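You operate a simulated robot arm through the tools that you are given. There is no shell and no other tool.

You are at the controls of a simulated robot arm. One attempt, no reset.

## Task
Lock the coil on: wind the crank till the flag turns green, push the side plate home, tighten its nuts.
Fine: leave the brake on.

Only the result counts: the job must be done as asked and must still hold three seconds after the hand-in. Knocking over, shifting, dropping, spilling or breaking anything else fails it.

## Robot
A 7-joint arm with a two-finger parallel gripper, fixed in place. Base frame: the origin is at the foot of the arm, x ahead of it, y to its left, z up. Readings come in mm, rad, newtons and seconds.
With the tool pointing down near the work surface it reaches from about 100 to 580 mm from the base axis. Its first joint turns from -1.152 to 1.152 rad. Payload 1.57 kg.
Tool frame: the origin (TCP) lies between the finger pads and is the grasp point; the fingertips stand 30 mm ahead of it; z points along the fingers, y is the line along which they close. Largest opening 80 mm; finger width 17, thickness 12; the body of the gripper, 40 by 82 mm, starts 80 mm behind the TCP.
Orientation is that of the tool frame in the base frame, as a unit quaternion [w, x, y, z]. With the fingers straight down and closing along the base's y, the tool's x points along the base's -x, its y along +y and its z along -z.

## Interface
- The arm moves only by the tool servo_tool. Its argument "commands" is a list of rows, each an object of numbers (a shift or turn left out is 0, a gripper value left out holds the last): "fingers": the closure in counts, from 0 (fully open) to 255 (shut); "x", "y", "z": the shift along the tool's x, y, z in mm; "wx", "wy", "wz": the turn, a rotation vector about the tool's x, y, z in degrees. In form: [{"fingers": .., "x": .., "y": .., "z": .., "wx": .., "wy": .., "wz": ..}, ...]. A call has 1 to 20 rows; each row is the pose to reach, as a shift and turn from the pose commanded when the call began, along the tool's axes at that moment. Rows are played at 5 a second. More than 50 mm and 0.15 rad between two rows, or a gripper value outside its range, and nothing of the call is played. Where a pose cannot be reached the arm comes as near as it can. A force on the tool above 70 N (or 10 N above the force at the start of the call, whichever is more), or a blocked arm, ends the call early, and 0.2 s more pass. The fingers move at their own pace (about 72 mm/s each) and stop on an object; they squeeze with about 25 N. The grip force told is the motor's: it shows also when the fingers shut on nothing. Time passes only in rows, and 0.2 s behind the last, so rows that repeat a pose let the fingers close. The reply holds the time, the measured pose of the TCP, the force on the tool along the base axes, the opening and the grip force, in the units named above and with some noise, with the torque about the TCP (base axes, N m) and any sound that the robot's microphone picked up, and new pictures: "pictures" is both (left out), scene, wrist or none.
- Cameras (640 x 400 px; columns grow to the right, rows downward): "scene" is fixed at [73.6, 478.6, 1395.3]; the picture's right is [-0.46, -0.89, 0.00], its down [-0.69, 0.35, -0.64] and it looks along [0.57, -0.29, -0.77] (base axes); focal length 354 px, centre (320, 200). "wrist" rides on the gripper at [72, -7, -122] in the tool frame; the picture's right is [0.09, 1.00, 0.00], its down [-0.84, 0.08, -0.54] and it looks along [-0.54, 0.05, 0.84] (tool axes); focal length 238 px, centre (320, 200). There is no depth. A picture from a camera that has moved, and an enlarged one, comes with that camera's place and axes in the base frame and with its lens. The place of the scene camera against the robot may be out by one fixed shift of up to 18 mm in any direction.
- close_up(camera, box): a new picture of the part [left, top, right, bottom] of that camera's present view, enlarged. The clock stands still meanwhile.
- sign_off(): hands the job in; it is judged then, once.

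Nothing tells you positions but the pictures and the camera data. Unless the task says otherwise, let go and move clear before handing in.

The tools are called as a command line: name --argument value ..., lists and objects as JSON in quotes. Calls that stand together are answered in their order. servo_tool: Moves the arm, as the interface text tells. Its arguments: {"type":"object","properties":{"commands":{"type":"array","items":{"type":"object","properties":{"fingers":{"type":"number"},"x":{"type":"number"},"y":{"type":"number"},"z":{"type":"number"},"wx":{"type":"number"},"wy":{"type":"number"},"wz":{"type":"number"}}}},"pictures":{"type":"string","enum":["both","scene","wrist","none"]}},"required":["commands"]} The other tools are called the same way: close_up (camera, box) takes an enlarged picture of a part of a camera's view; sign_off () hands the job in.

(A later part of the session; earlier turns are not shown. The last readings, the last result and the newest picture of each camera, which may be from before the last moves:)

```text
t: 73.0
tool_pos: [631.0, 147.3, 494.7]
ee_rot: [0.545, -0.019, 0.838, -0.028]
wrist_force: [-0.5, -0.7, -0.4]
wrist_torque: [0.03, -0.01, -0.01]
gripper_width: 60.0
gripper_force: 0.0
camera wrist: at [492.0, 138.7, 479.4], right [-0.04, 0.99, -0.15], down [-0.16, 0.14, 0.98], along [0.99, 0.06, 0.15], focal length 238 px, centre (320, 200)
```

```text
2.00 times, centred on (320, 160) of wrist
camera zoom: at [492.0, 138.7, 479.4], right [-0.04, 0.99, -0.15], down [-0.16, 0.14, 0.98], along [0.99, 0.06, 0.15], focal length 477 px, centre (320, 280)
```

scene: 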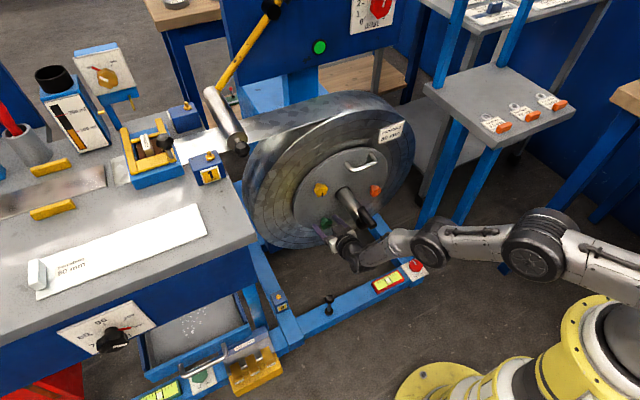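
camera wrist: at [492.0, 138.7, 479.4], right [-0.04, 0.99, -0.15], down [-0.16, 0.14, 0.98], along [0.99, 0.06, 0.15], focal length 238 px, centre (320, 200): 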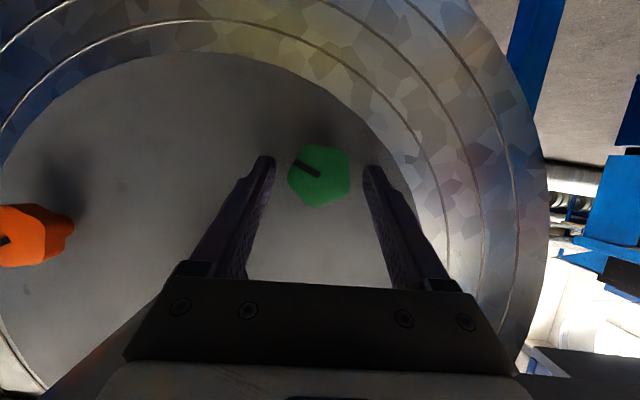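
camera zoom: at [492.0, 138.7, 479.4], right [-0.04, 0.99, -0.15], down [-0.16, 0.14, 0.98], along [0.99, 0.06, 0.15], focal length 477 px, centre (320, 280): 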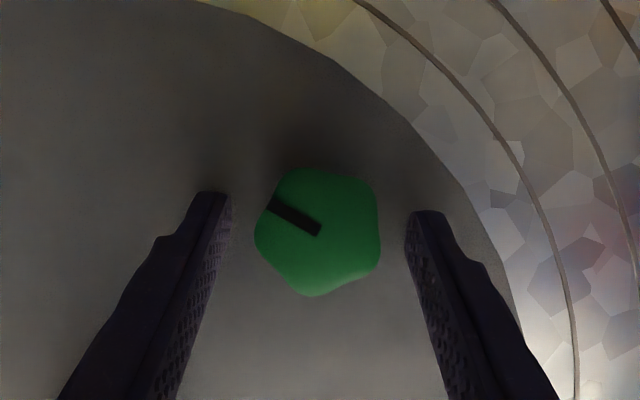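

servo_tool --commands '[{"fingers": 255}, {"fingers": 255}, {"fingers": 255}, {"x": 0.08, "y": -0.74, "wx": -2.44, "wz": 5.49}, {"x": 0.23, "y": -1.46, "z": 0.1, "wx": -4.87, "wz": 10.97}, {"x": 0.45, "y": -2.17, "z": 0.2, "wx": -7.31, "wz": 16.46}, {"x": 0.74, "y": -2.84, "z": 0.3, "wx": -9.74, "wz": 21.95}, {"x": 1.09, "y": -3.48, "z": 0.5, "wx": -12.18, "wz": 27.4}, {"x": 1.5, "y": -4.07, "z": 0.7, "wx": -14.6, "wz": 32.9}, {"x": 1.96, "y": -4.62, "z": 0.9, "wx": -17.05, "wz": 38.4}]'

close_up --camera "wrist" --box '[200, 60, 440, 260]'

```text
t: 74.7
tool_pos: [630.6, 143.8, 489.6]
ee_rot: [0.529, 0.116, 0.823, 0.174]
wrist_force: [33.2, 14.0, -40.2]
wrist_torque: [0.05, -4.0, -2.43]
gripper_width: 37.7
gripper_force: 43.6
stopped in row 8: the force on the tool passed its limit at 74 N (the readings are from after the stop); the commanded pose is now the measured one
camera wrist: at [490.9, 144.0, 475.2], right [-0.03, 0.94, 0.33], down [-0.15, -0.33, 0.93], along [0.99, -0.02, 0.15], focal length 238 px, centre (320, 200)
```

scene: 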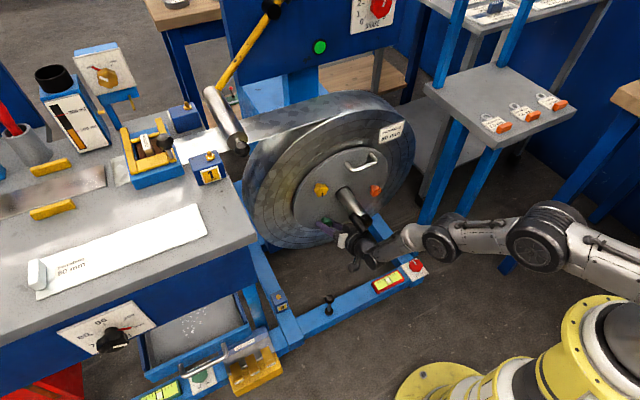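
wrist: 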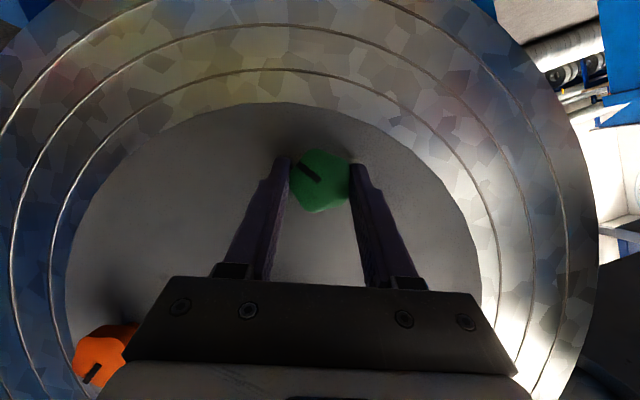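

```text
2.00 times, centred on (320, 160) of wrist
camera zoom: at [490.9, 144.0, 475.2], right [-0.03, 0.94, 0.33], down [-0.15, -0.33, 0.93], along [0.99, -0.02, 0.15], focal length 477 px, centre (320, 280)
```

zoom: 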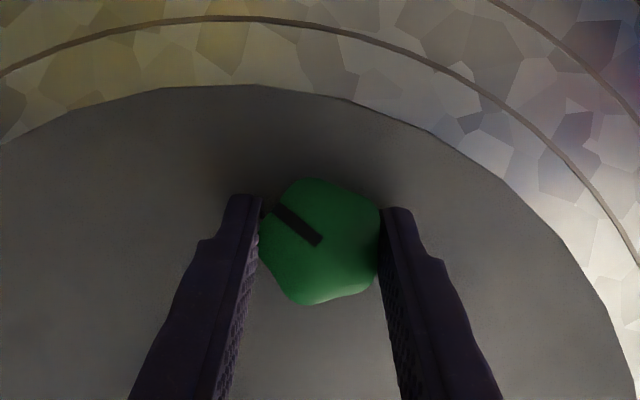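

The gripper body touched the crank hub at this steeper tilt, and the call stopped. The nut has now turned roughly 100° in total. I'll open, drop slightly and back straight out away from the hub.

servo_tool --commands '[{"fingers": 64}, {"fingers": 64, "x": 2, "z": 1}, {"fingers": 64, "x": 4, "z": 2}, {"x": 6.1, "y": 0.3, "z": 2.8}, {"x": 13, "y": 0.7, "z": -10}, {"x": 21, "y": 1.1, "z": -23.5}, {"x": 25, "y": 4, "z": -38}, {"x": 27.9, "y": 6.9, "z": -53.4}, {"x": 27.9, "y": 6.9, "z": -53.4}]'

close_up --camera "scene" --box '[285, 130, 425, 250]'

close_up --camera "wrist" --box '[200, 60, 440, 260]'

```text
t: 76.7
tool_pos: [571.1, 151.5, 489.8]
ee_rot: [0.53, 0.115, 0.822, 0.176]
wrist_force: [-0.4, -0.1, -0.3]
wrist_torque: [0.01, -0.01, 0.03]
gripper_width: 60.3
gripper_force: 0.0
camera wrist: at [430.6, 151.9, 474.5], right [-0.04, 0.94, 0.33], down [-0.15, -0.33, 0.93], along [0.99, -0.02, 0.15], focal length 238 px, centre (320, 200)
```

scene: 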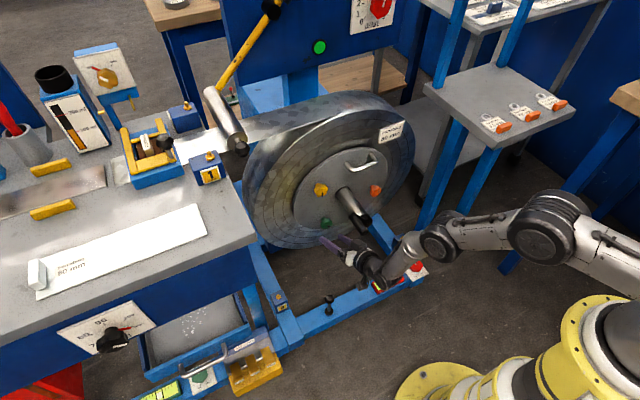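
wrist: 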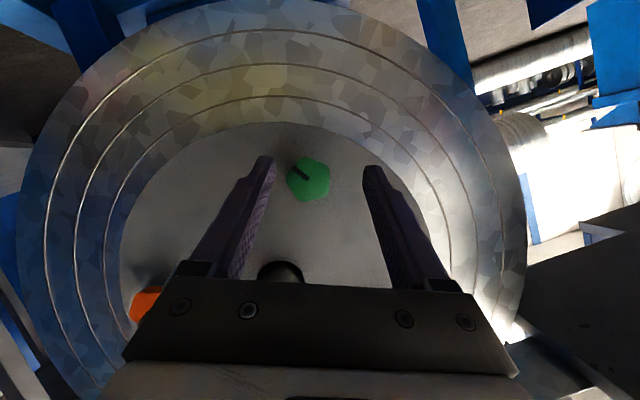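

```text
3.33 times, centred on (355, 190) of scene
camera zoom: at [73.6, 478.6, 1395.3], right [-0.46, -0.89, 0.0], down [-0.69, 0.35, -0.64], along [0.57, -0.29, -0.77], focal length 1181 px, centre (203, 233)
```

zoom: 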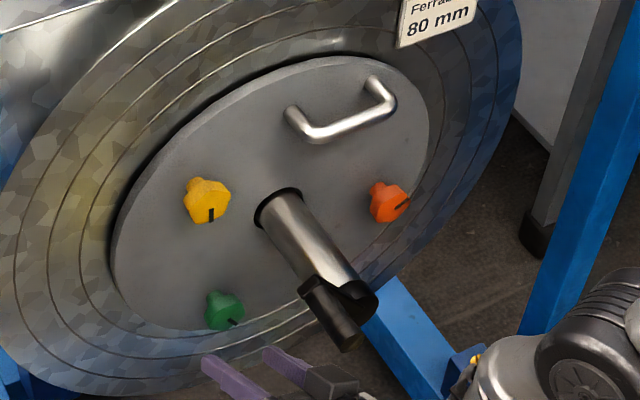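

```text
2.00 times, centred on (320, 160) of wrist
camera zoom: at [430.6, 151.9, 474.5], right [-0.04, 0.94, 0.33], down [-0.15, -0.33, 0.93], along [0.99, -0.02, 0.15], focal length 477 px, centre (320, 280)
```

zoom: 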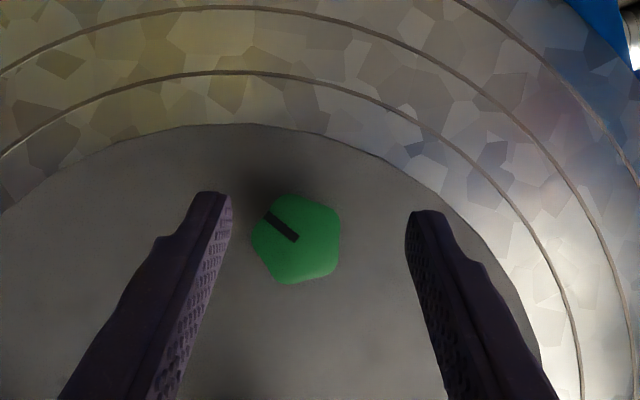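

The crank handle has been knocked back during that contact. I'll check the flag and the crank's position closely.

close_up --camera "scene" --box '[280, 20, 380, 80]'

close_up --camera "scene" --box '[320, 180, 400, 240]'

close_up --camera "wrist" --box '[60, 200, 320, 400]'

```text
6.40 times, centred on (330, 50) of scene
camera zoom: at [73.6, 478.6, 1395.3], right [-0.46, -0.89, 0.0], down [-0.69, 0.35, -0.64], along [0.57, -0.29, -0.77], focal length 2268 px, centre (256, 1160)
```

zoom: 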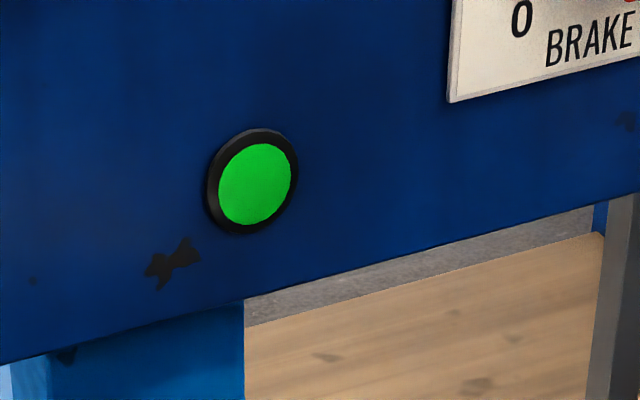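

```text
6.67 times, centred on (360, 210) of scene
camera zoom: at [73.6, 478.6, 1395.3], right [-0.46, -0.89, 0.0], down [-0.69, 0.35, -0.64], along [0.57, -0.29, -0.77], focal length 2362 px, centre (53, 133)
```

zoom: 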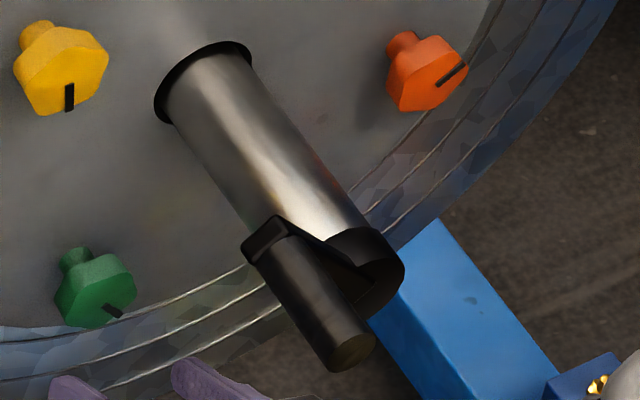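

```text
2.00 times, centred on (190, 300) of wrist
camera zoom: at [430.6, 151.9, 474.5], right [-0.04, 0.94, 0.33], down [-0.15, -0.33, 0.93], along [0.99, -0.02, 0.15], focal length 477 px, centre (580, 0)
```

zoom: 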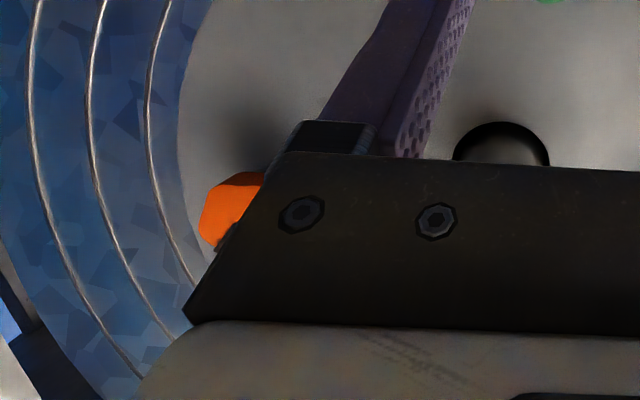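

The flag is still green but the crank has moved back about 30°; I'll push it back to its stop after the nuts are done. For the green nut I'll regrip at the milder 18° tilt, rolled the other way to stay clear of the hub.

servo_tool --commands '[{"x": -3, "y": 1.4, "wx": 2.3, "wy": -1, "wz": -6}, {"x": -7, "y": 2.8, "wx": 4.7, "wy": -2, "wz": -12.2}, {"x": -10, "y": 4.2, "wx": 7, "wy": -3.1, "wz": -18.3}, {"x": -13, "y": 5.5, "wx": 9.4, "wy": -4.1, "wz": -24.5}, {"x": -17, "y": 7, "wx": 11.7, "wy": -5.2, "wz": -30.6}, {"x": -19.9, "y": 8.3, "z": -0.7, "wx": 14.07, "wy": -6.19, "wz": -36.7}, {"x": -19.9, "y": 8.3, "z": -0.7, "wx": 14.07, "wy": -6.19, "wz": -36.7}]'

close_up --camera "wrist" --box '[200, 60, 440, 260]'

```text
t: 78.3
tool_pos: [577.5, 152.4, 511.1]
ee_rot: [0.583, -0.078, 0.802, -0.106]
wrist_force: [-0.5, 0.6, 1.1]
wrist_torque: [0.0, 0.01, 0.01]
gripper_width: 59.9
gripper_force: 0.1
camera wrist: at [440.0, 136.1, 483.7], right [-0.03, 0.94, -0.35], down [-0.26, 0.33, 0.91], along [0.97, 0.11, 0.23], focal length 238 px, centre (320, 200)
```

scene: 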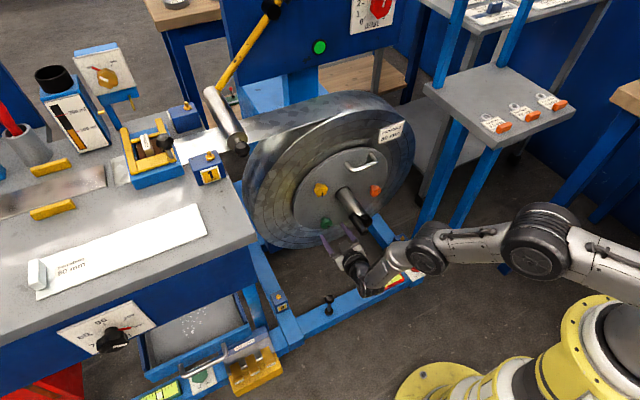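
wrist: 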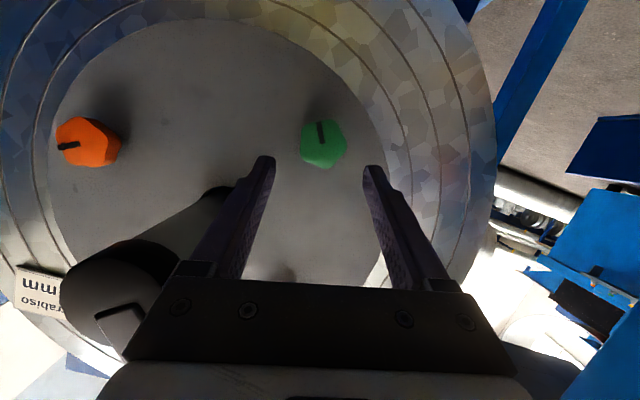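

```text
2.00 times, centred on (320, 160) of wrist
camera zoom: at [440.0, 136.1, 483.7], right [-0.03, 0.94, -0.35], down [-0.26, 0.33, 0.91], along [0.97, 0.11, 0.23], focal length 477 px, centre (320, 280)
```

zoom: 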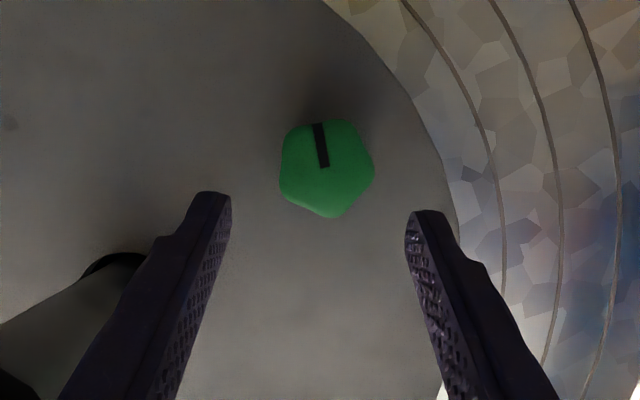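

servo_tool --commands '[{"x": 0.5, "z": 14}, {"x": 1, "y": -0.3, "z": 28}, {"x": 1.5, "y": -0.6, "z": 40}, {"x": 1.8, "y": -0.6, "z": 50}, {"x": 1.8, "y": -0.6, "z": 56.5}, {"x": 1.8, "y": -0.6, "z": 56.5}, {"x": 1.8, "y": -0.6, "z": 56.5, "fingers": 255}, {"x": 1.8, "y": -0.6, "z": 56.5, "fingers": 255}, {"x": 1.8, "y": -0.6, "z": 56.5, "fingers": 255}]' --pictures "wrist"

close_up --camera "wrist" --box '[200, 60, 440, 260]'

close_up --camera "scene" --box '[305, 150, 425, 260]'

```text
t: 80.3
tool_pos: [630.3, 147.7, 492.8]
ee_rot: [0.582, -0.079, 0.802, -0.105]
wrist_force: [4.5, 10.9, -5.6]
wrist_torque: [0.08, 0.24, 0.02]
gripper_width: 36.7
gripper_force: 43.4
camera wrist: at [493.6, 132.3, 466.0], right [-0.03, 0.94, -0.34], down [-0.26, 0.33, 0.91], along [0.97, 0.12, 0.23], focal length 238 px, centre (320, 200)
```

wrist: 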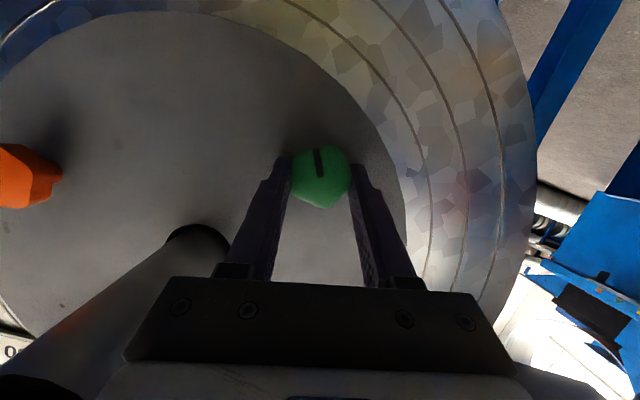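

```text
2.00 times, centred on (320, 160) of wrist
camera zoom: at [493.6, 132.3, 466.0], right [-0.03, 0.94, -0.34], down [-0.26, 0.33, 0.91], along [0.97, 0.12, 0.23], focal length 477 px, centre (320, 280)
```

zoom: 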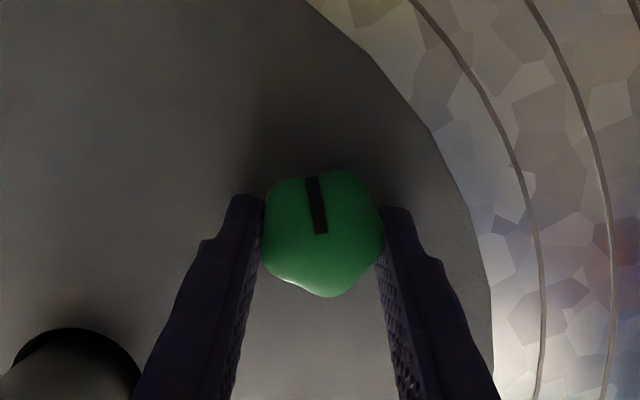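

```text
3.64 times, centred on (365, 205) of scene
camera zoom: at [73.8, 478.8, 1395.2], right [-0.46, -0.89, 0.0], down [-0.69, 0.35, -0.64], along [0.57, -0.29, -0.77], focal length 1289 px, centre (156, 182)
```

zoom: 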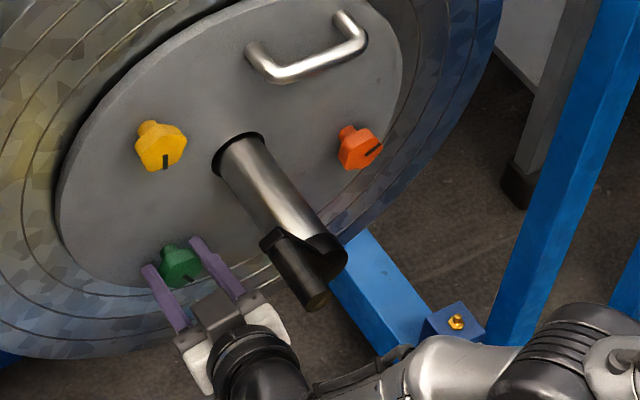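

The green nut is gripped again. I'll turn it clockwise up to about 40° while watching for the stop.

servo_tool --commands '[{"y": 0.1, "wx": -1.55, "wz": 4.75}, {"x": 0.1, "y": -0.4, "wx": -3.09, "wz": 9.5}, {"x": 0.2, "y": -0.9, "wx": -4.64, "wz": 14.3}, {"x": 0.4, "y": -1.4, "z": 0.1, "wx": -6.18, "wz": 19}, {"x": 0.6, "y": -1.9, "z": 0.2, "wx": -7.7, "wz": 23.8}, {"x": 0.8, "y": -2.4, "z": 0.3, "wx": -9.3, "wz": 28.5}, {"x": 1.1, "y": -2.9, "z": 0.4, "wx": -10.8, "wz": 33.3}, {"x": 1.4, "y": -3.3, "z": 0.5, "wx": -12.4, "wz": 38}]'

close_up --camera "wrist" --box '[200, 60, 440, 260]'

close_up --camera "scene" --box '[305, 150, 425, 260]'

```text
t: 82.1
tool_pos: [629.8, 142.5, 493.6]
ee_rot: [0.574, 0.127, 0.79, 0.176]
wrist_force: [-1.0, 15.3, 1.0]
wrist_torque: [-0.72, 0.01, 0.03]
gripper_width: 37.4
gripper_force: 43.5
camera wrist: at [493.6, 148.5, 462.9], right [-0.03, 0.94, 0.34], down [-0.26, -0.34, 0.91], along [0.97, -0.06, 0.25], focal length 238 px, centre (320, 200)
```

scene: 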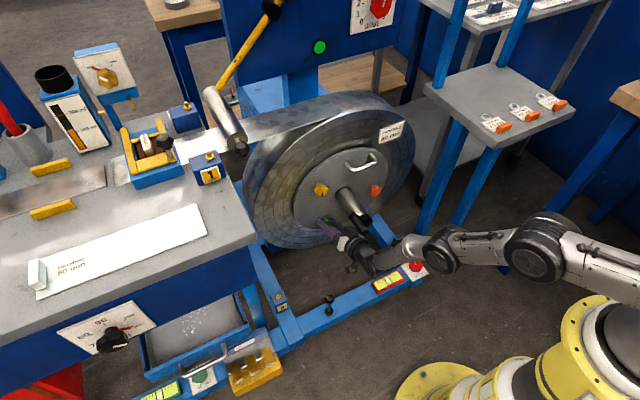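
wrist: 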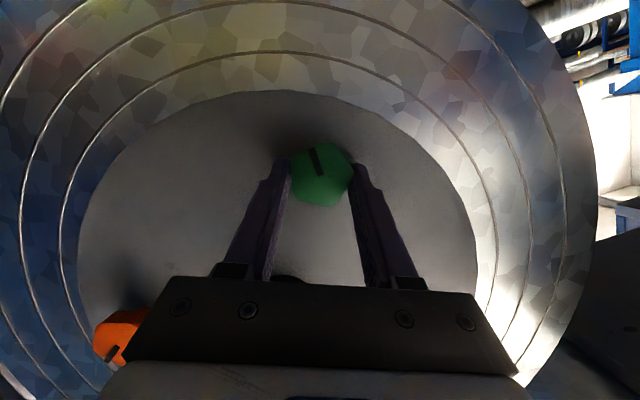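

```text
2.00 times, centred on (320, 160) of wrist
camera zoom: at [493.6, 148.5, 462.9], right [-0.03, 0.94, 0.34], down [-0.26, -0.34, 0.91], along [0.97, -0.06, 0.25], focal length 477 px, centre (320, 280)
```

zoom: 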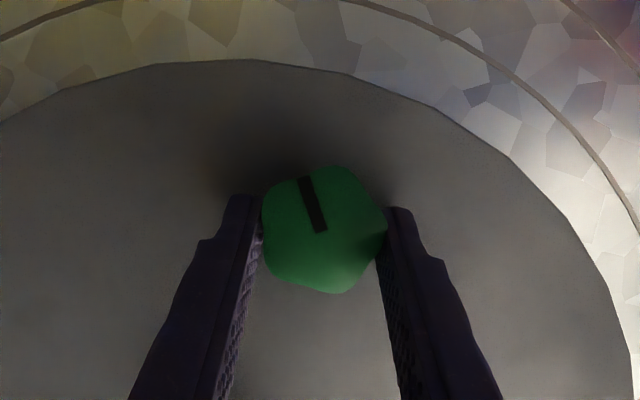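

```text
3.64 times, centred on (365, 205) of scene
camera zoom: at [73.6, 478.8, 1395.2], right [-0.46, -0.89, 0.0], down [-0.69, 0.35, -0.64], along [0.57, -0.29, -0.77], focal length 1289 px, centre (156, 182)
```

zoom: 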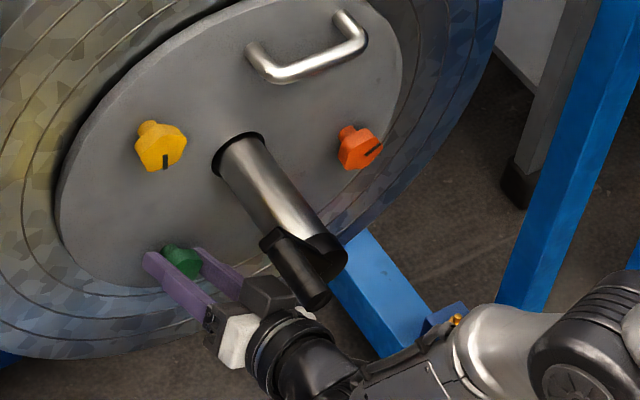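

The green nut has come up tight: its mark is now pointing down at about 273°, with 0.7 N m resisting. I'll open, roll back away from the hub, and withdraw carefully.

servo_tool --commands '[{"fingers": 64}, {"fingers": 64}, {"fingers": 64}, {"x": 0.5, "y": 0.8, "wx": 2.6, "wz": -7.9}, {"x": 1.1, "y": 1.6, "z": 0.3, "wx": 5.2, "wz": -15.9}, {"x": 1.6, "y": 2.4, "z": 0.5, "wx": 7.75, "wz": -23.8}, {"x": 7, "y": 3.3, "z": -12, "wx": 7.75, "wz": -23.8}, {"x": 13, "y": 4.4, "z": -27, "wx": 7.75, "wz": -23.8}, {"x": 19, "y": 5.5, "z": -41, "wx": 7.75, "wz": -23.8}, {"x": 25.2, "y": 6.6, "z": -55, "wx": 7.75, "wz": -23.8}, {"x": 25.2, "y": 6.6, "z": -55, "wx": 7.75, "wz": -23.8}]'

close_up --camera "scene" --box '[305, 150, 425, 260]'

close_up --camera "wrist" --box '[200, 60, 440, 260]'

```text
t: 84.5
tool_pos: [569.1, 151.0, 488.1]
ee_rot: [0.588, -0.001, 0.809, -0.001]
wrist_force: [-0.3, 0.6, -0.5]
wrist_torque: [-0.02, 0.01, -0.03]
gripper_width: 60.2
gripper_force: 0.0
camera wrist: at [432.1, 143.6, 459.0], right [-0.03, 1.0, -0.09], down [-0.26, 0.08, 0.96], along [0.97, 0.05, 0.25], focal length 238 px, centre (320, 200)
```

scene: 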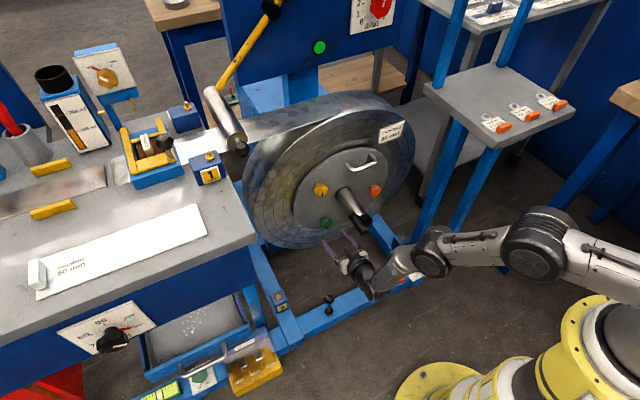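
wrist: 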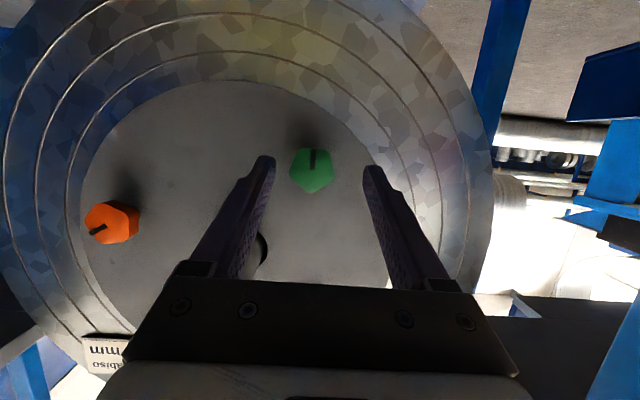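

```text
3.64 times, centred on (365, 205) of scene
camera zoom: at [73.6, 478.6, 1395.3], right [-0.46, -0.89, 0.0], down [-0.69, 0.35, -0.64], along [0.57, -0.29, -0.77], focal length 1289 px, centre (156, 182)
```

zoom: 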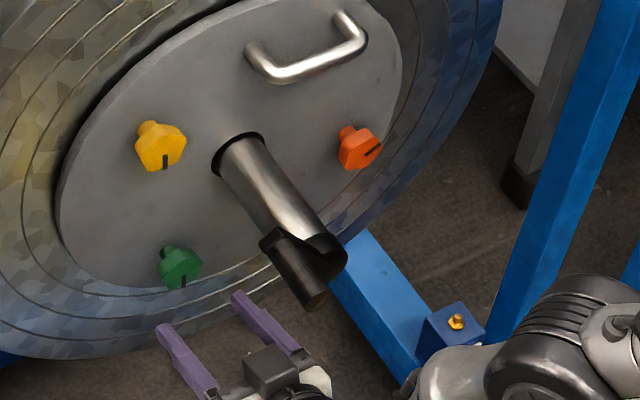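

```text
2.00 times, centred on (320, 160) of wrist
camera zoom: at [432.1, 143.6, 459.0], right [-0.03, 1.0, -0.09], down [-0.26, 0.08, 0.96], along [0.97, 0.05, 0.25], focal length 477 px, centre (320, 280)
```

zoom: 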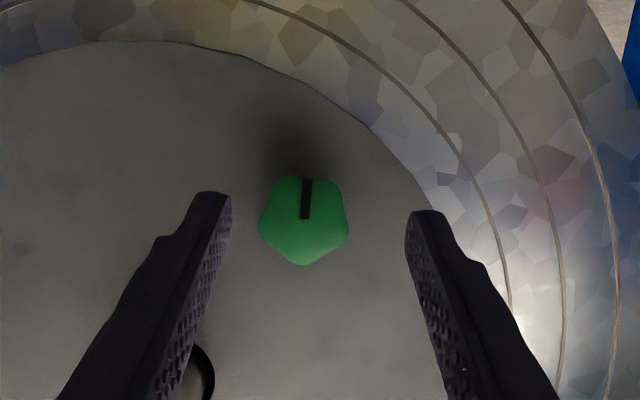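

Yellow and green both end with their marks pointing down. Now I'll withdraw further, level the tool and cross over below the crank to the orange nut at about (y −33, z 552).

servo_tool --commands '[{"x": 8.9, "z": -33.9}, {"x": 16.9, "z": -68.1}, {"x": 24.8, "z": -102.3}, {"x": 33.8, "z": -136.2}, {"x": 24.3, "y": -31, "z": -139.3, "wy": -4}, {"x": 14.8, "y": -62, "z": -142.4, "wy": -8}, {"x": 5.3, "y": -93, "z": -145.5, "wy": -12}, {"x": -4.2, "y": -124, "z": -148.6, "wy": -16}, {"x": -11.9, "y": -155, "z": -151, "wy": -18}, {"x": -19.5, "y": -186, "z": -153.5, "wy": -18}, {"x": -19.5, "y": -186, "z": -153.5, "wy": -18}]'

close_up --camera "wrist" --box '[200, 20, 440, 220]'

```text
t: 86.9
tool_pos: [435.3, -35.8, 553.5]
ee_rot: [0.707, -0.003, 0.707, -0.002]
wrist_force: [0.6, -1.2, -1.0]
wrist_torque: [0.0, 0.02, 0.01]
gripper_width: 60.0
gripper_force: 0.1
camera wrist: at [313.8, -43.8, 481.9], right [0.0, 1.0, -0.1], down [-0.54, 0.08, 0.84], along [0.84, 0.05, 0.54], focal length 238 px, centre (320, 200)
```

scene: 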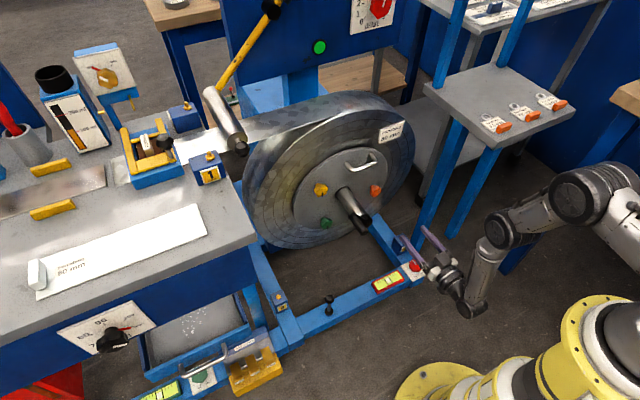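
wrist: 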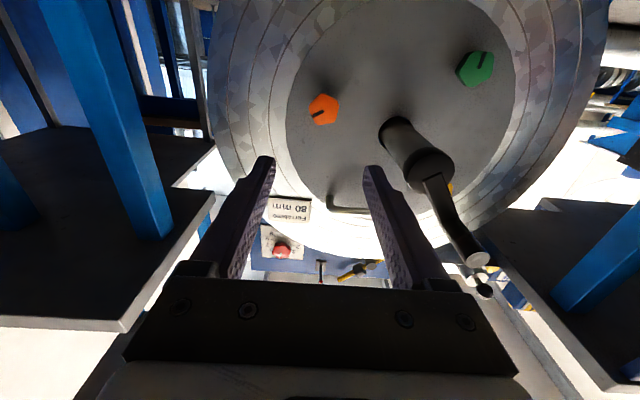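

```text
2.00 times, centred on (320, 120) of wrist
camera zoom: at [313.8, -43.8, 481.9], right [0.0, 1.0, -0.1], down [-0.54, 0.08, 0.84], along [0.84, 0.05, 0.54], focal length 477 px, centre (320, 360)
```

zoom: 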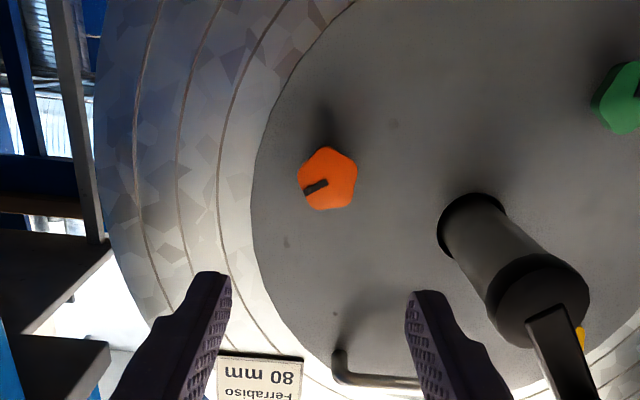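

servo_tool --commands '[{"x": 1, "y": 1, "z": 25}, {"x": 2, "y": 2, "z": 50}, {"x": 2.5, "y": 2.8, "z": 75}, {"x": 2.5, "y": 2.8, "z": 100}, {"x": 2.5, "y": 2.8, "z": 120}, {"x": 2.5, "y": 2.8, "z": 140}, {"x": 2.5, "y": 2.8, "z": 155}, {"x": 2.5, "y": 2.8, "z": 155}]'

close_up --camera "wrist" --box '[200, 60, 440, 260]'

close_up --camera "scene" --box '[305, 150, 425, 260]'

```text
t: 88.7
tool_pos: [589.7, -32.7, 553.6]
ee_rot: [0.707, -0.002, 0.707, 0.0]
wrist_force: [0.0, 0.4, 1.0]
wrist_torque: [0.01, 0.02, -0.04]
gripper_width: 60.0
gripper_force: 0.0
camera wrist: at [468.6, -39.6, 482.3], right [0.0, 1.0, -0.09], down [-0.54, 0.08, 0.84], along [0.84, 0.05, 0.54], focal length 238 px, centre (320, 200)
```

scene: 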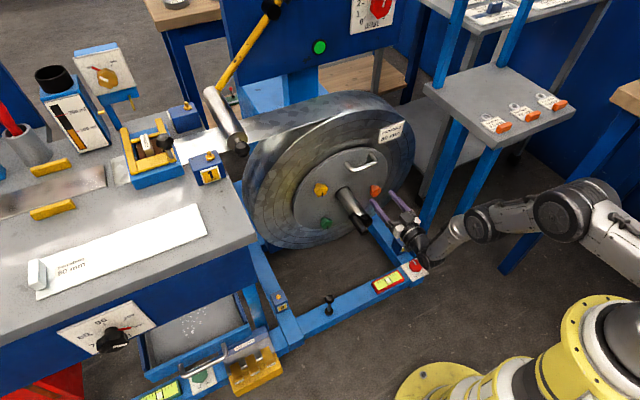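
wrist: 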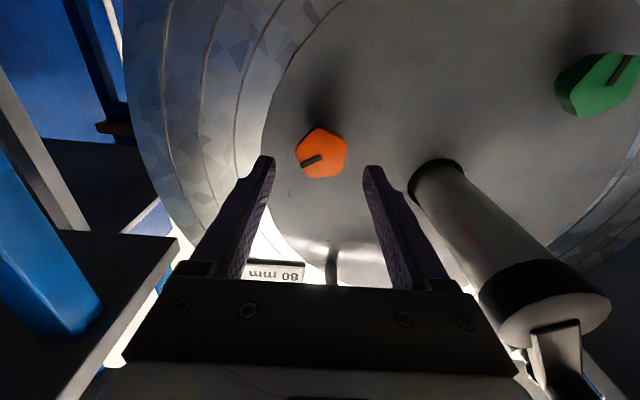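

```text
2.00 times, centred on (320, 160) of wrist
camera zoom: at [468.6, -39.6, 482.3], right [0.0, 1.0, -0.09], down [-0.54, 0.08, 0.84], along [0.84, 0.05, 0.54], focal length 477 px, centre (320, 280)
```

zoom: 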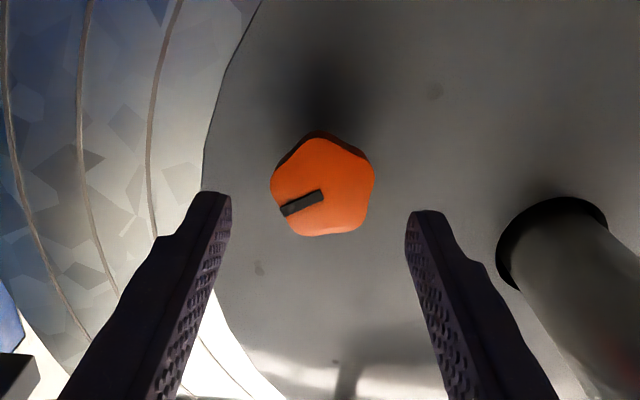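

```text
3.64 times, centred on (365, 205) of scene
camera zoom: at [73.6, 478.6, 1395.3], right [-0.46, -0.89, 0.0], down [-0.69, 0.35, -0.64], along [0.57, -0.29, -0.77], focal length 1289 px, centre (156, 182)
```

zoom: 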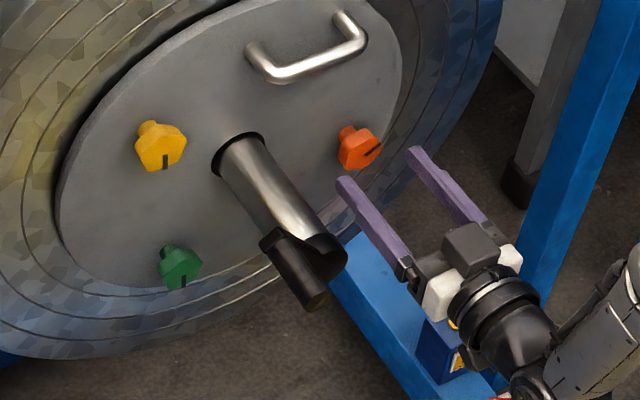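

servo_tool --commands '[{"x": 1.5, "y": 1, "z": 10}, {"x": 2.5, "y": 1.5, "z": 20}, {"x": 2.5, "y": 1.5, "z": 29}, {"x": 2.5, "y": 1.5, "z": 37}, {"x": 2.5, "y": 1.5, "z": 37}]' --pictures "wrist"

close_up --camera "wrist" --box '[200, 60, 440, 260]'

```text
t: 89.9
tool_pos: [623.5, -31.0, 549.7]
ee_rot: [0.707, -0.001, 0.707, 0.0]
wrist_force: [-0.3, 0.2, -0.3]
wrist_torque: [0.02, 0.01, 0.0]
gripper_width: 59.7
gripper_force: 0.1
camera wrist: at [502.3, -38.2, 478.9], right [0.0, 1.0, -0.09], down [-0.54, 0.08, 0.84], along [0.84, 0.05, 0.54], focal length 238 px, centre (320, 200)
```

wrist: 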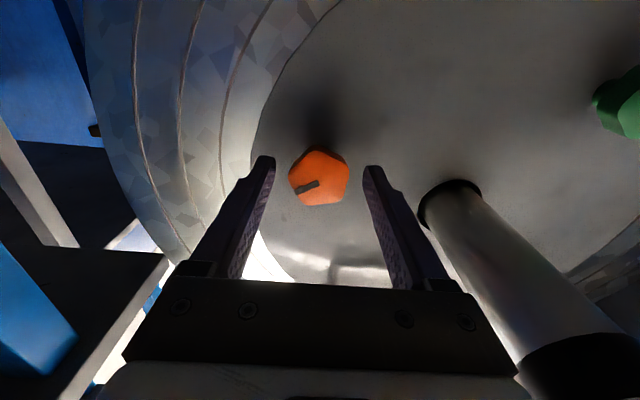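

```text
2.00 times, centred on (320, 160) of wrist
camera zoom: at [502.3, -38.2, 478.9], right [0.0, 1.0, -0.09], down [-0.54, 0.08, 0.84], along [0.84, 0.05, 0.54], focal length 477 px, centre (320, 280)
```

zoom: 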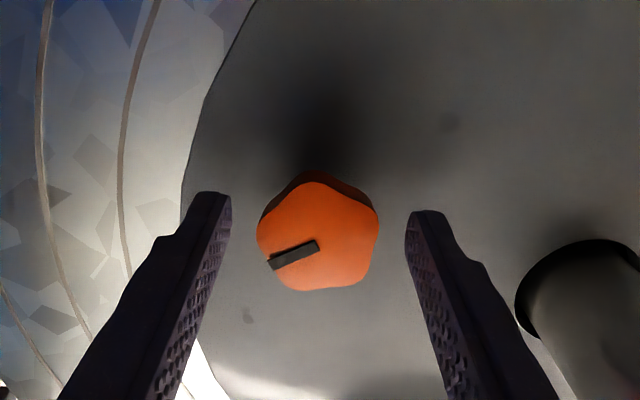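

servo_tool --commands '[{"x": -1.3, "y": -0.5, "z": 3}, {"x": -1.3, "y": -0.5, "z": 3, "fingers": 255}, {"x": -1.3, "y": -0.5, "z": 3, "fingers": 255}, {"x": -1.3, "y": -0.5, "z": 3, "fingers": 255}]' --pictures "none"

close_up --camera "wrist" --box '[200, 60, 440, 260]'

```text
t: 90.9
tool_pos: [627.9, -31.4, 551.3]
ee_rot: [0.707, -0.003, 0.707, -0.001]
wrist_force: [0.9, 1.4, 1.0]
wrist_torque: [-0.01, -0.06, 0.03]
gripper_width: 37.7
gripper_force: 43.7
```

```text
2.00 times, centred on (320, 160) of wrist
camera zoom: at [504.8, -38.7, 480.4], right [0.0, 1.0, -0.1], down [-0.54, 0.08, 0.84], along [0.84, 0.05, 0.54], focal length 477 px, centre (320, 280)
```

zoom: 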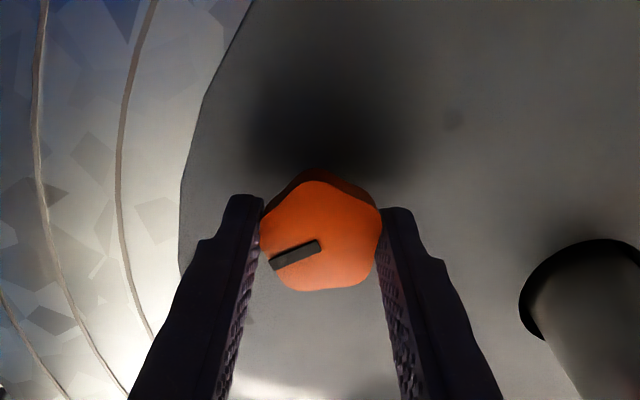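

The orange nut is held squarely with almost no side load. I'll turn it clockwise and watch forces and clearance to the hub.

servo_tool --commands '[{"wz": 6}, {"wz": 12}, {"wz": 18}, {"wz": 24}, {"wz": 30}, {"wz": 36}, {"wz": 42}, {"wz": 48}]'

close_up --camera "scene" --box '[305, 150, 445, 270]'

```text
t: 92.7
tool_pos: [625.6, -32.5, 550.2]
ee_rot: [0.646, 0.288, 0.647, 0.286]
wrist_force: [3.2, -13.8, -2.6]
wrist_torque: [-0.03, 0.74, 0.4]
gripper_width: 37.7
gripper_force: 43.3
camera wrist: at [505.1, 16.9, 499.1], right [0.0, 0.73, 0.68], down [-0.54, -0.57, 0.62], along [0.84, -0.37, 0.4], focal length 238 px, centre (320, 200)
```

scene: 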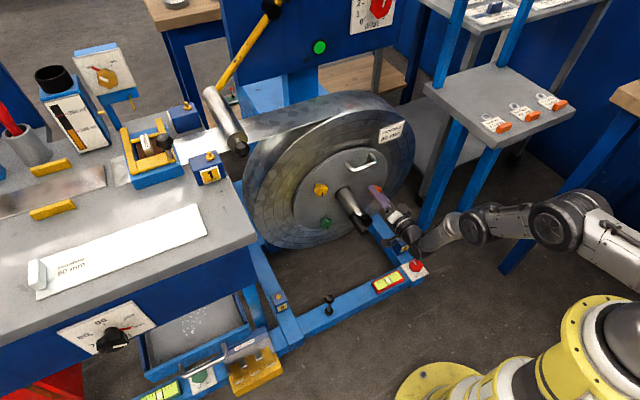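
wrist: 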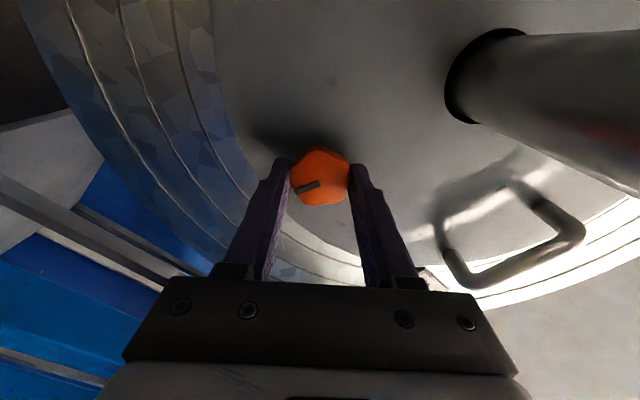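

```text
3.33 times, centred on (375, 210) of scene
camera zoom: at [73.8, 478.4, 1395.3], right [-0.46, -0.89, 0.0], down [-0.69, 0.35, -0.64], along [0.57, -0.29, -0.77], focal length 1181 px, centre (137, 167)
```

zoom: 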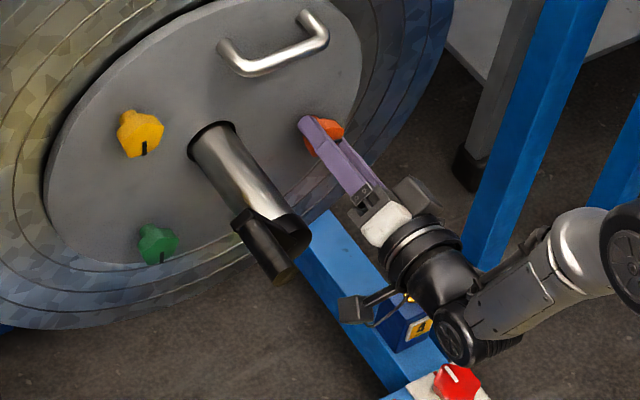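

servo_tool --commands '[{"wz": 6}, {"wz": 12}, {"wz": 18}, {"wz": 24}, {"wz": 30}, {"wz": 36}, {"wz": 42}]'

close_up --camera "scene" --box '[305, 150, 445, 270]'

close_up --camera "wrist" --box '[200, 60, 440, 260]'

```text
t: 94.3
tool_pos: [625.7, -31.8, 549.9]
ee_rot: [0.499, 0.502, 0.5, 0.498]
wrist_force: [14.4, -18.0, -16.8]
wrist_torque: [-0.01, -0.13, 0.0]
gripper_width: 37.5
gripper_force: 43.4
camera wrist: at [504.9, 39.5, 544.9], right [0.0, 0.09, 1.0], down [-0.54, -0.83, 0.08], along [0.84, -0.54, 0.05], focal length 238 px, centre (320, 200)
```

scene: 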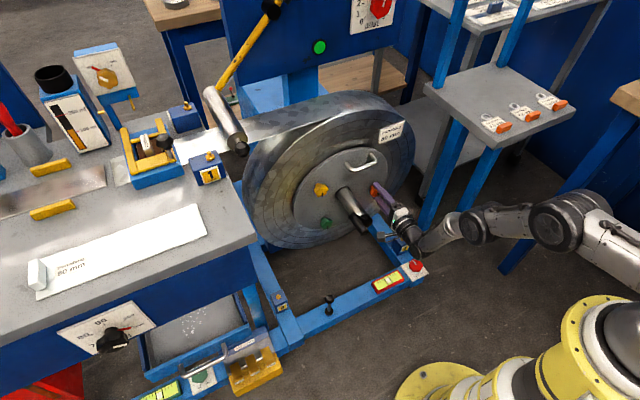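
wrist: 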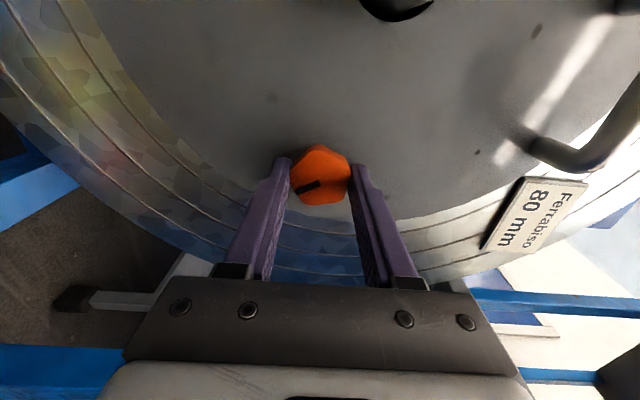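

```text
3.33 times, centred on (375, 210) of scene
camera zoom: at [74.2, 478.4, 1395.3], right [-0.46, -0.89, 0.0], down [-0.69, 0.35, -0.64], along [0.57, -0.29, -0.77], focal length 1181 px, centre (137, 167)
```

zoom: 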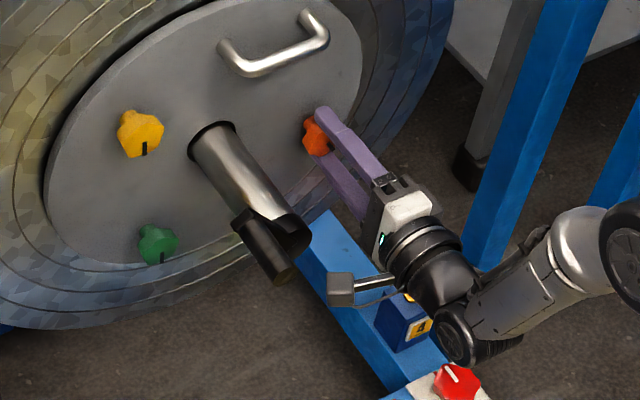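

```text
2.00 times, centred on (320, 160) of wrist
camera zoom: at [504.9, 39.5, 544.9], right [0.0, 0.09, 1.0], down [-0.54, -0.83, 0.08], along [0.84, -0.54, 0.05], focal length 477 px, centre (320, 280)
```

zoom: 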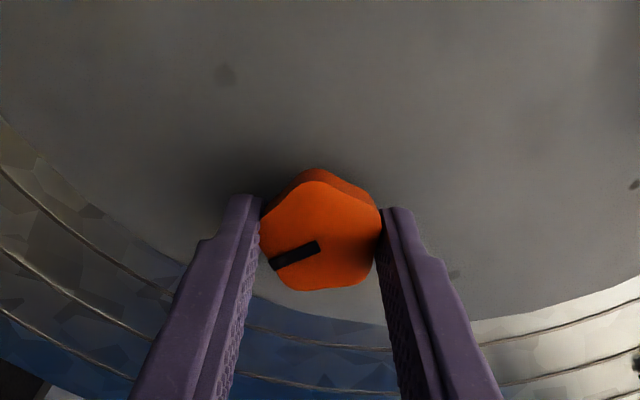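

servo_tool --commands '[{"x": -0.6, "y": -0.6, "z": 0.5, "wz": 5}, {"x": -1, "y": -1, "z": 1, "wz": 11}, {"x": -1, "y": -1, "z": 1, "wz": 17}, {"x": -1, "y": -1, "z": 1, "wz": 23}, {"x": -1, "y": -1, "z": 1, "wz": 29}, {"x": -1, "y": -1, "z": 1, "wz": 35}, {"x": -1, "y": -1, "z": 1, "wz": 41}]'

close_up --camera "scene" --box '[305, 150, 445, 270]'

close_up --camera "wrist" --box '[200, 60, 440, 260]'

```text
t: 95.9
tool_pos: [627.4, -29.7, 551.2]
ee_rot: [0.293, 0.642, 0.294, 0.645]
wrist_force: [-15.7, -4.4, 5.6]
wrist_torque: [-0.08, -0.19, -0.11]
gripper_width: 37.1
gripper_force: 42.7
camera wrist: at [505.7, 27.7, 593.7], right [0.0, -0.58, 0.81], down [-0.54, -0.69, -0.49], along [0.84, -0.44, -0.31], focal length 238 px, centre (320, 200)
```

scene: 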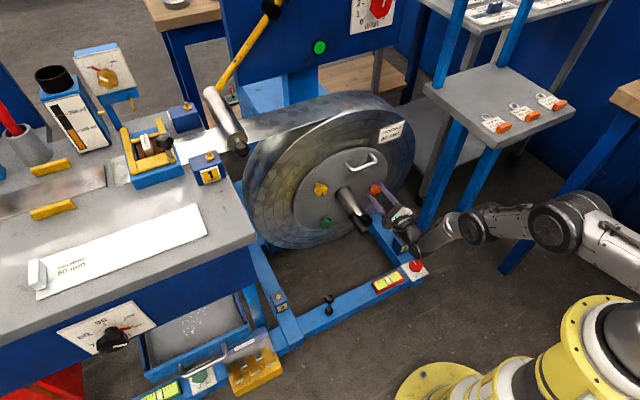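
wrist: 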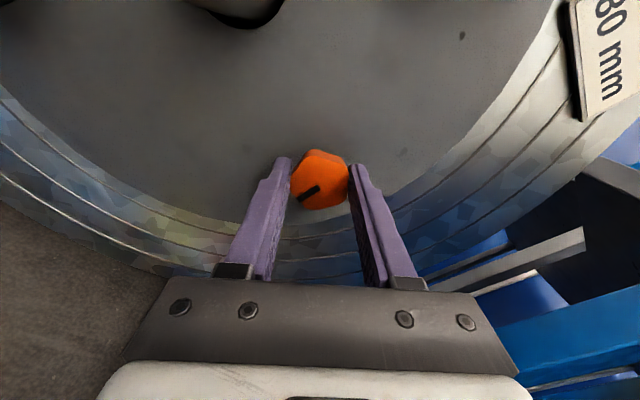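

```text
3.33 times, centred on (375, 210) of scene
camera zoom: at [73.3, 478.6, 1395.3], right [-0.46, -0.89, 0.0], down [-0.69, 0.35, -0.64], along [0.57, -0.29, -0.77], focal length 1181 px, centre (137, 167)
```

zoom: 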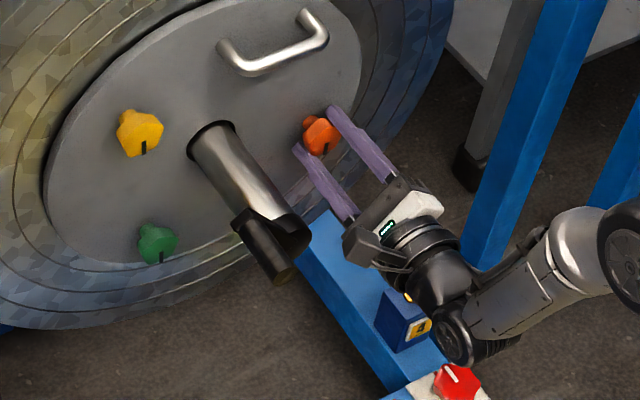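

```text
2.00 times, centred on (320, 160) of wrist
camera zoom: at [505.7, 27.7, 593.7], right [0.0, -0.58, 0.81], down [-0.54, -0.69, -0.49], along [0.84, -0.44, -0.31], focal length 477 px, centre (320, 280)
```

zoom: 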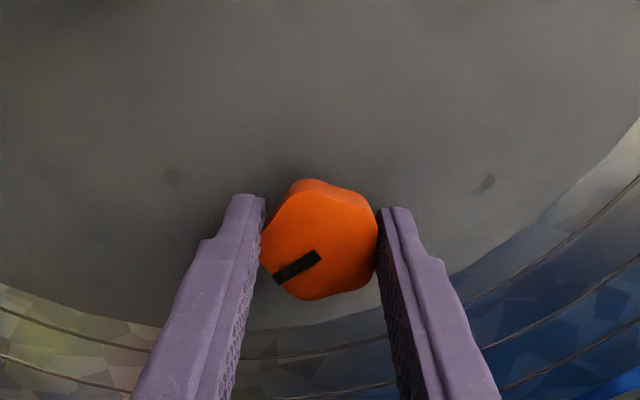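

The mark now points down and slip is just beginning. I'll go a bit further to make sure the orange nut is fully tight.

servo_tool --commands '[{"wz": 5}, {"wz": 10}, {"wz": 15}, {"wz": 20}, {"wz": 25}]'

close_up --camera "wrist" --box '[200, 60, 440, 260]'

close_up --camera "scene" --box '[305, 150, 445, 270]'

```text
t: 97.1
tool_pos: [626.9, -30.9, 550.7]
ee_rot: [0.148, 0.692, 0.147, 0.691]
wrist_force: [3.3, 1.8, -2.4]
wrist_torque: [-0.46, -0.04, 0.03]
gripper_width: 37.7
gripper_force: 43.4
camera wrist: at [505.9, 4.0, 614.9], right [0.0, -0.87, 0.49], down [-0.54, -0.41, -0.73], along [0.84, -0.26, -0.47], focal length 238 px, centre (320, 200)
```

scene: 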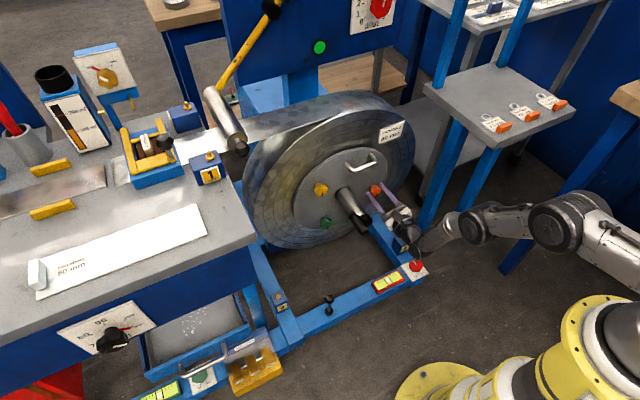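
wrist: 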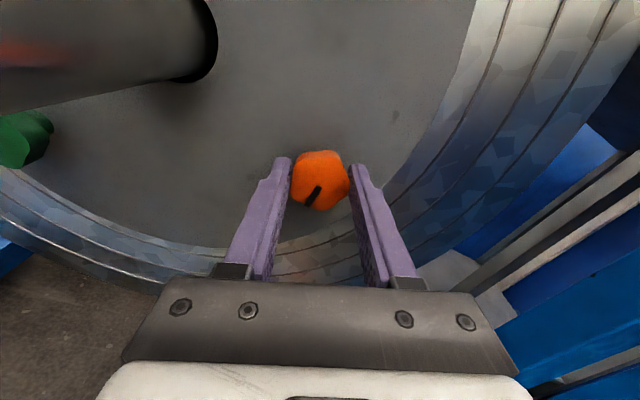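

```text
2.00 times, centred on (320, 160) of wrist
camera zoom: at [505.9, 4.0, 614.9], right [0.0, -0.87, 0.49], down [-0.54, -0.41, -0.73], along [0.84, -0.26, -0.47], focal length 477 px, centre (320, 280)
```

zoom: 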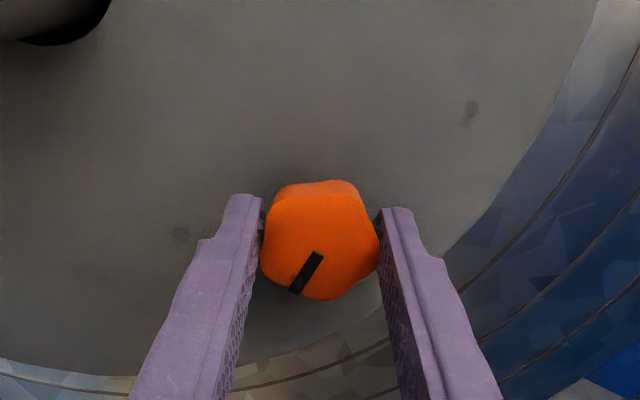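

```text
3.33 times, centred on (375, 210) of scene
camera zoom: at [73.7, 478.7, 1395.2], right [-0.46, -0.89, 0.0], down [-0.69, 0.35, -0.64], along [0.57, -0.29, -0.77], focal length 1181 px, centre (137, 167)
```

zoom: 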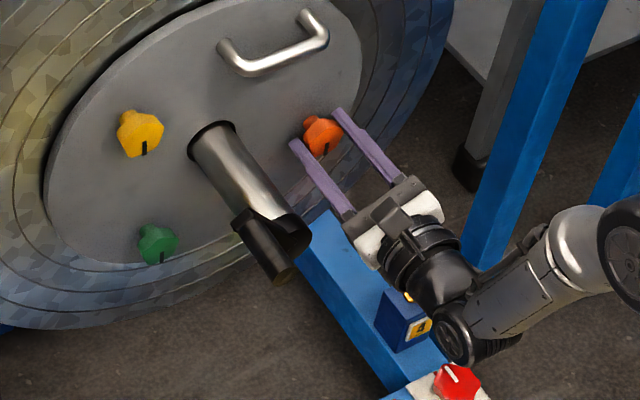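

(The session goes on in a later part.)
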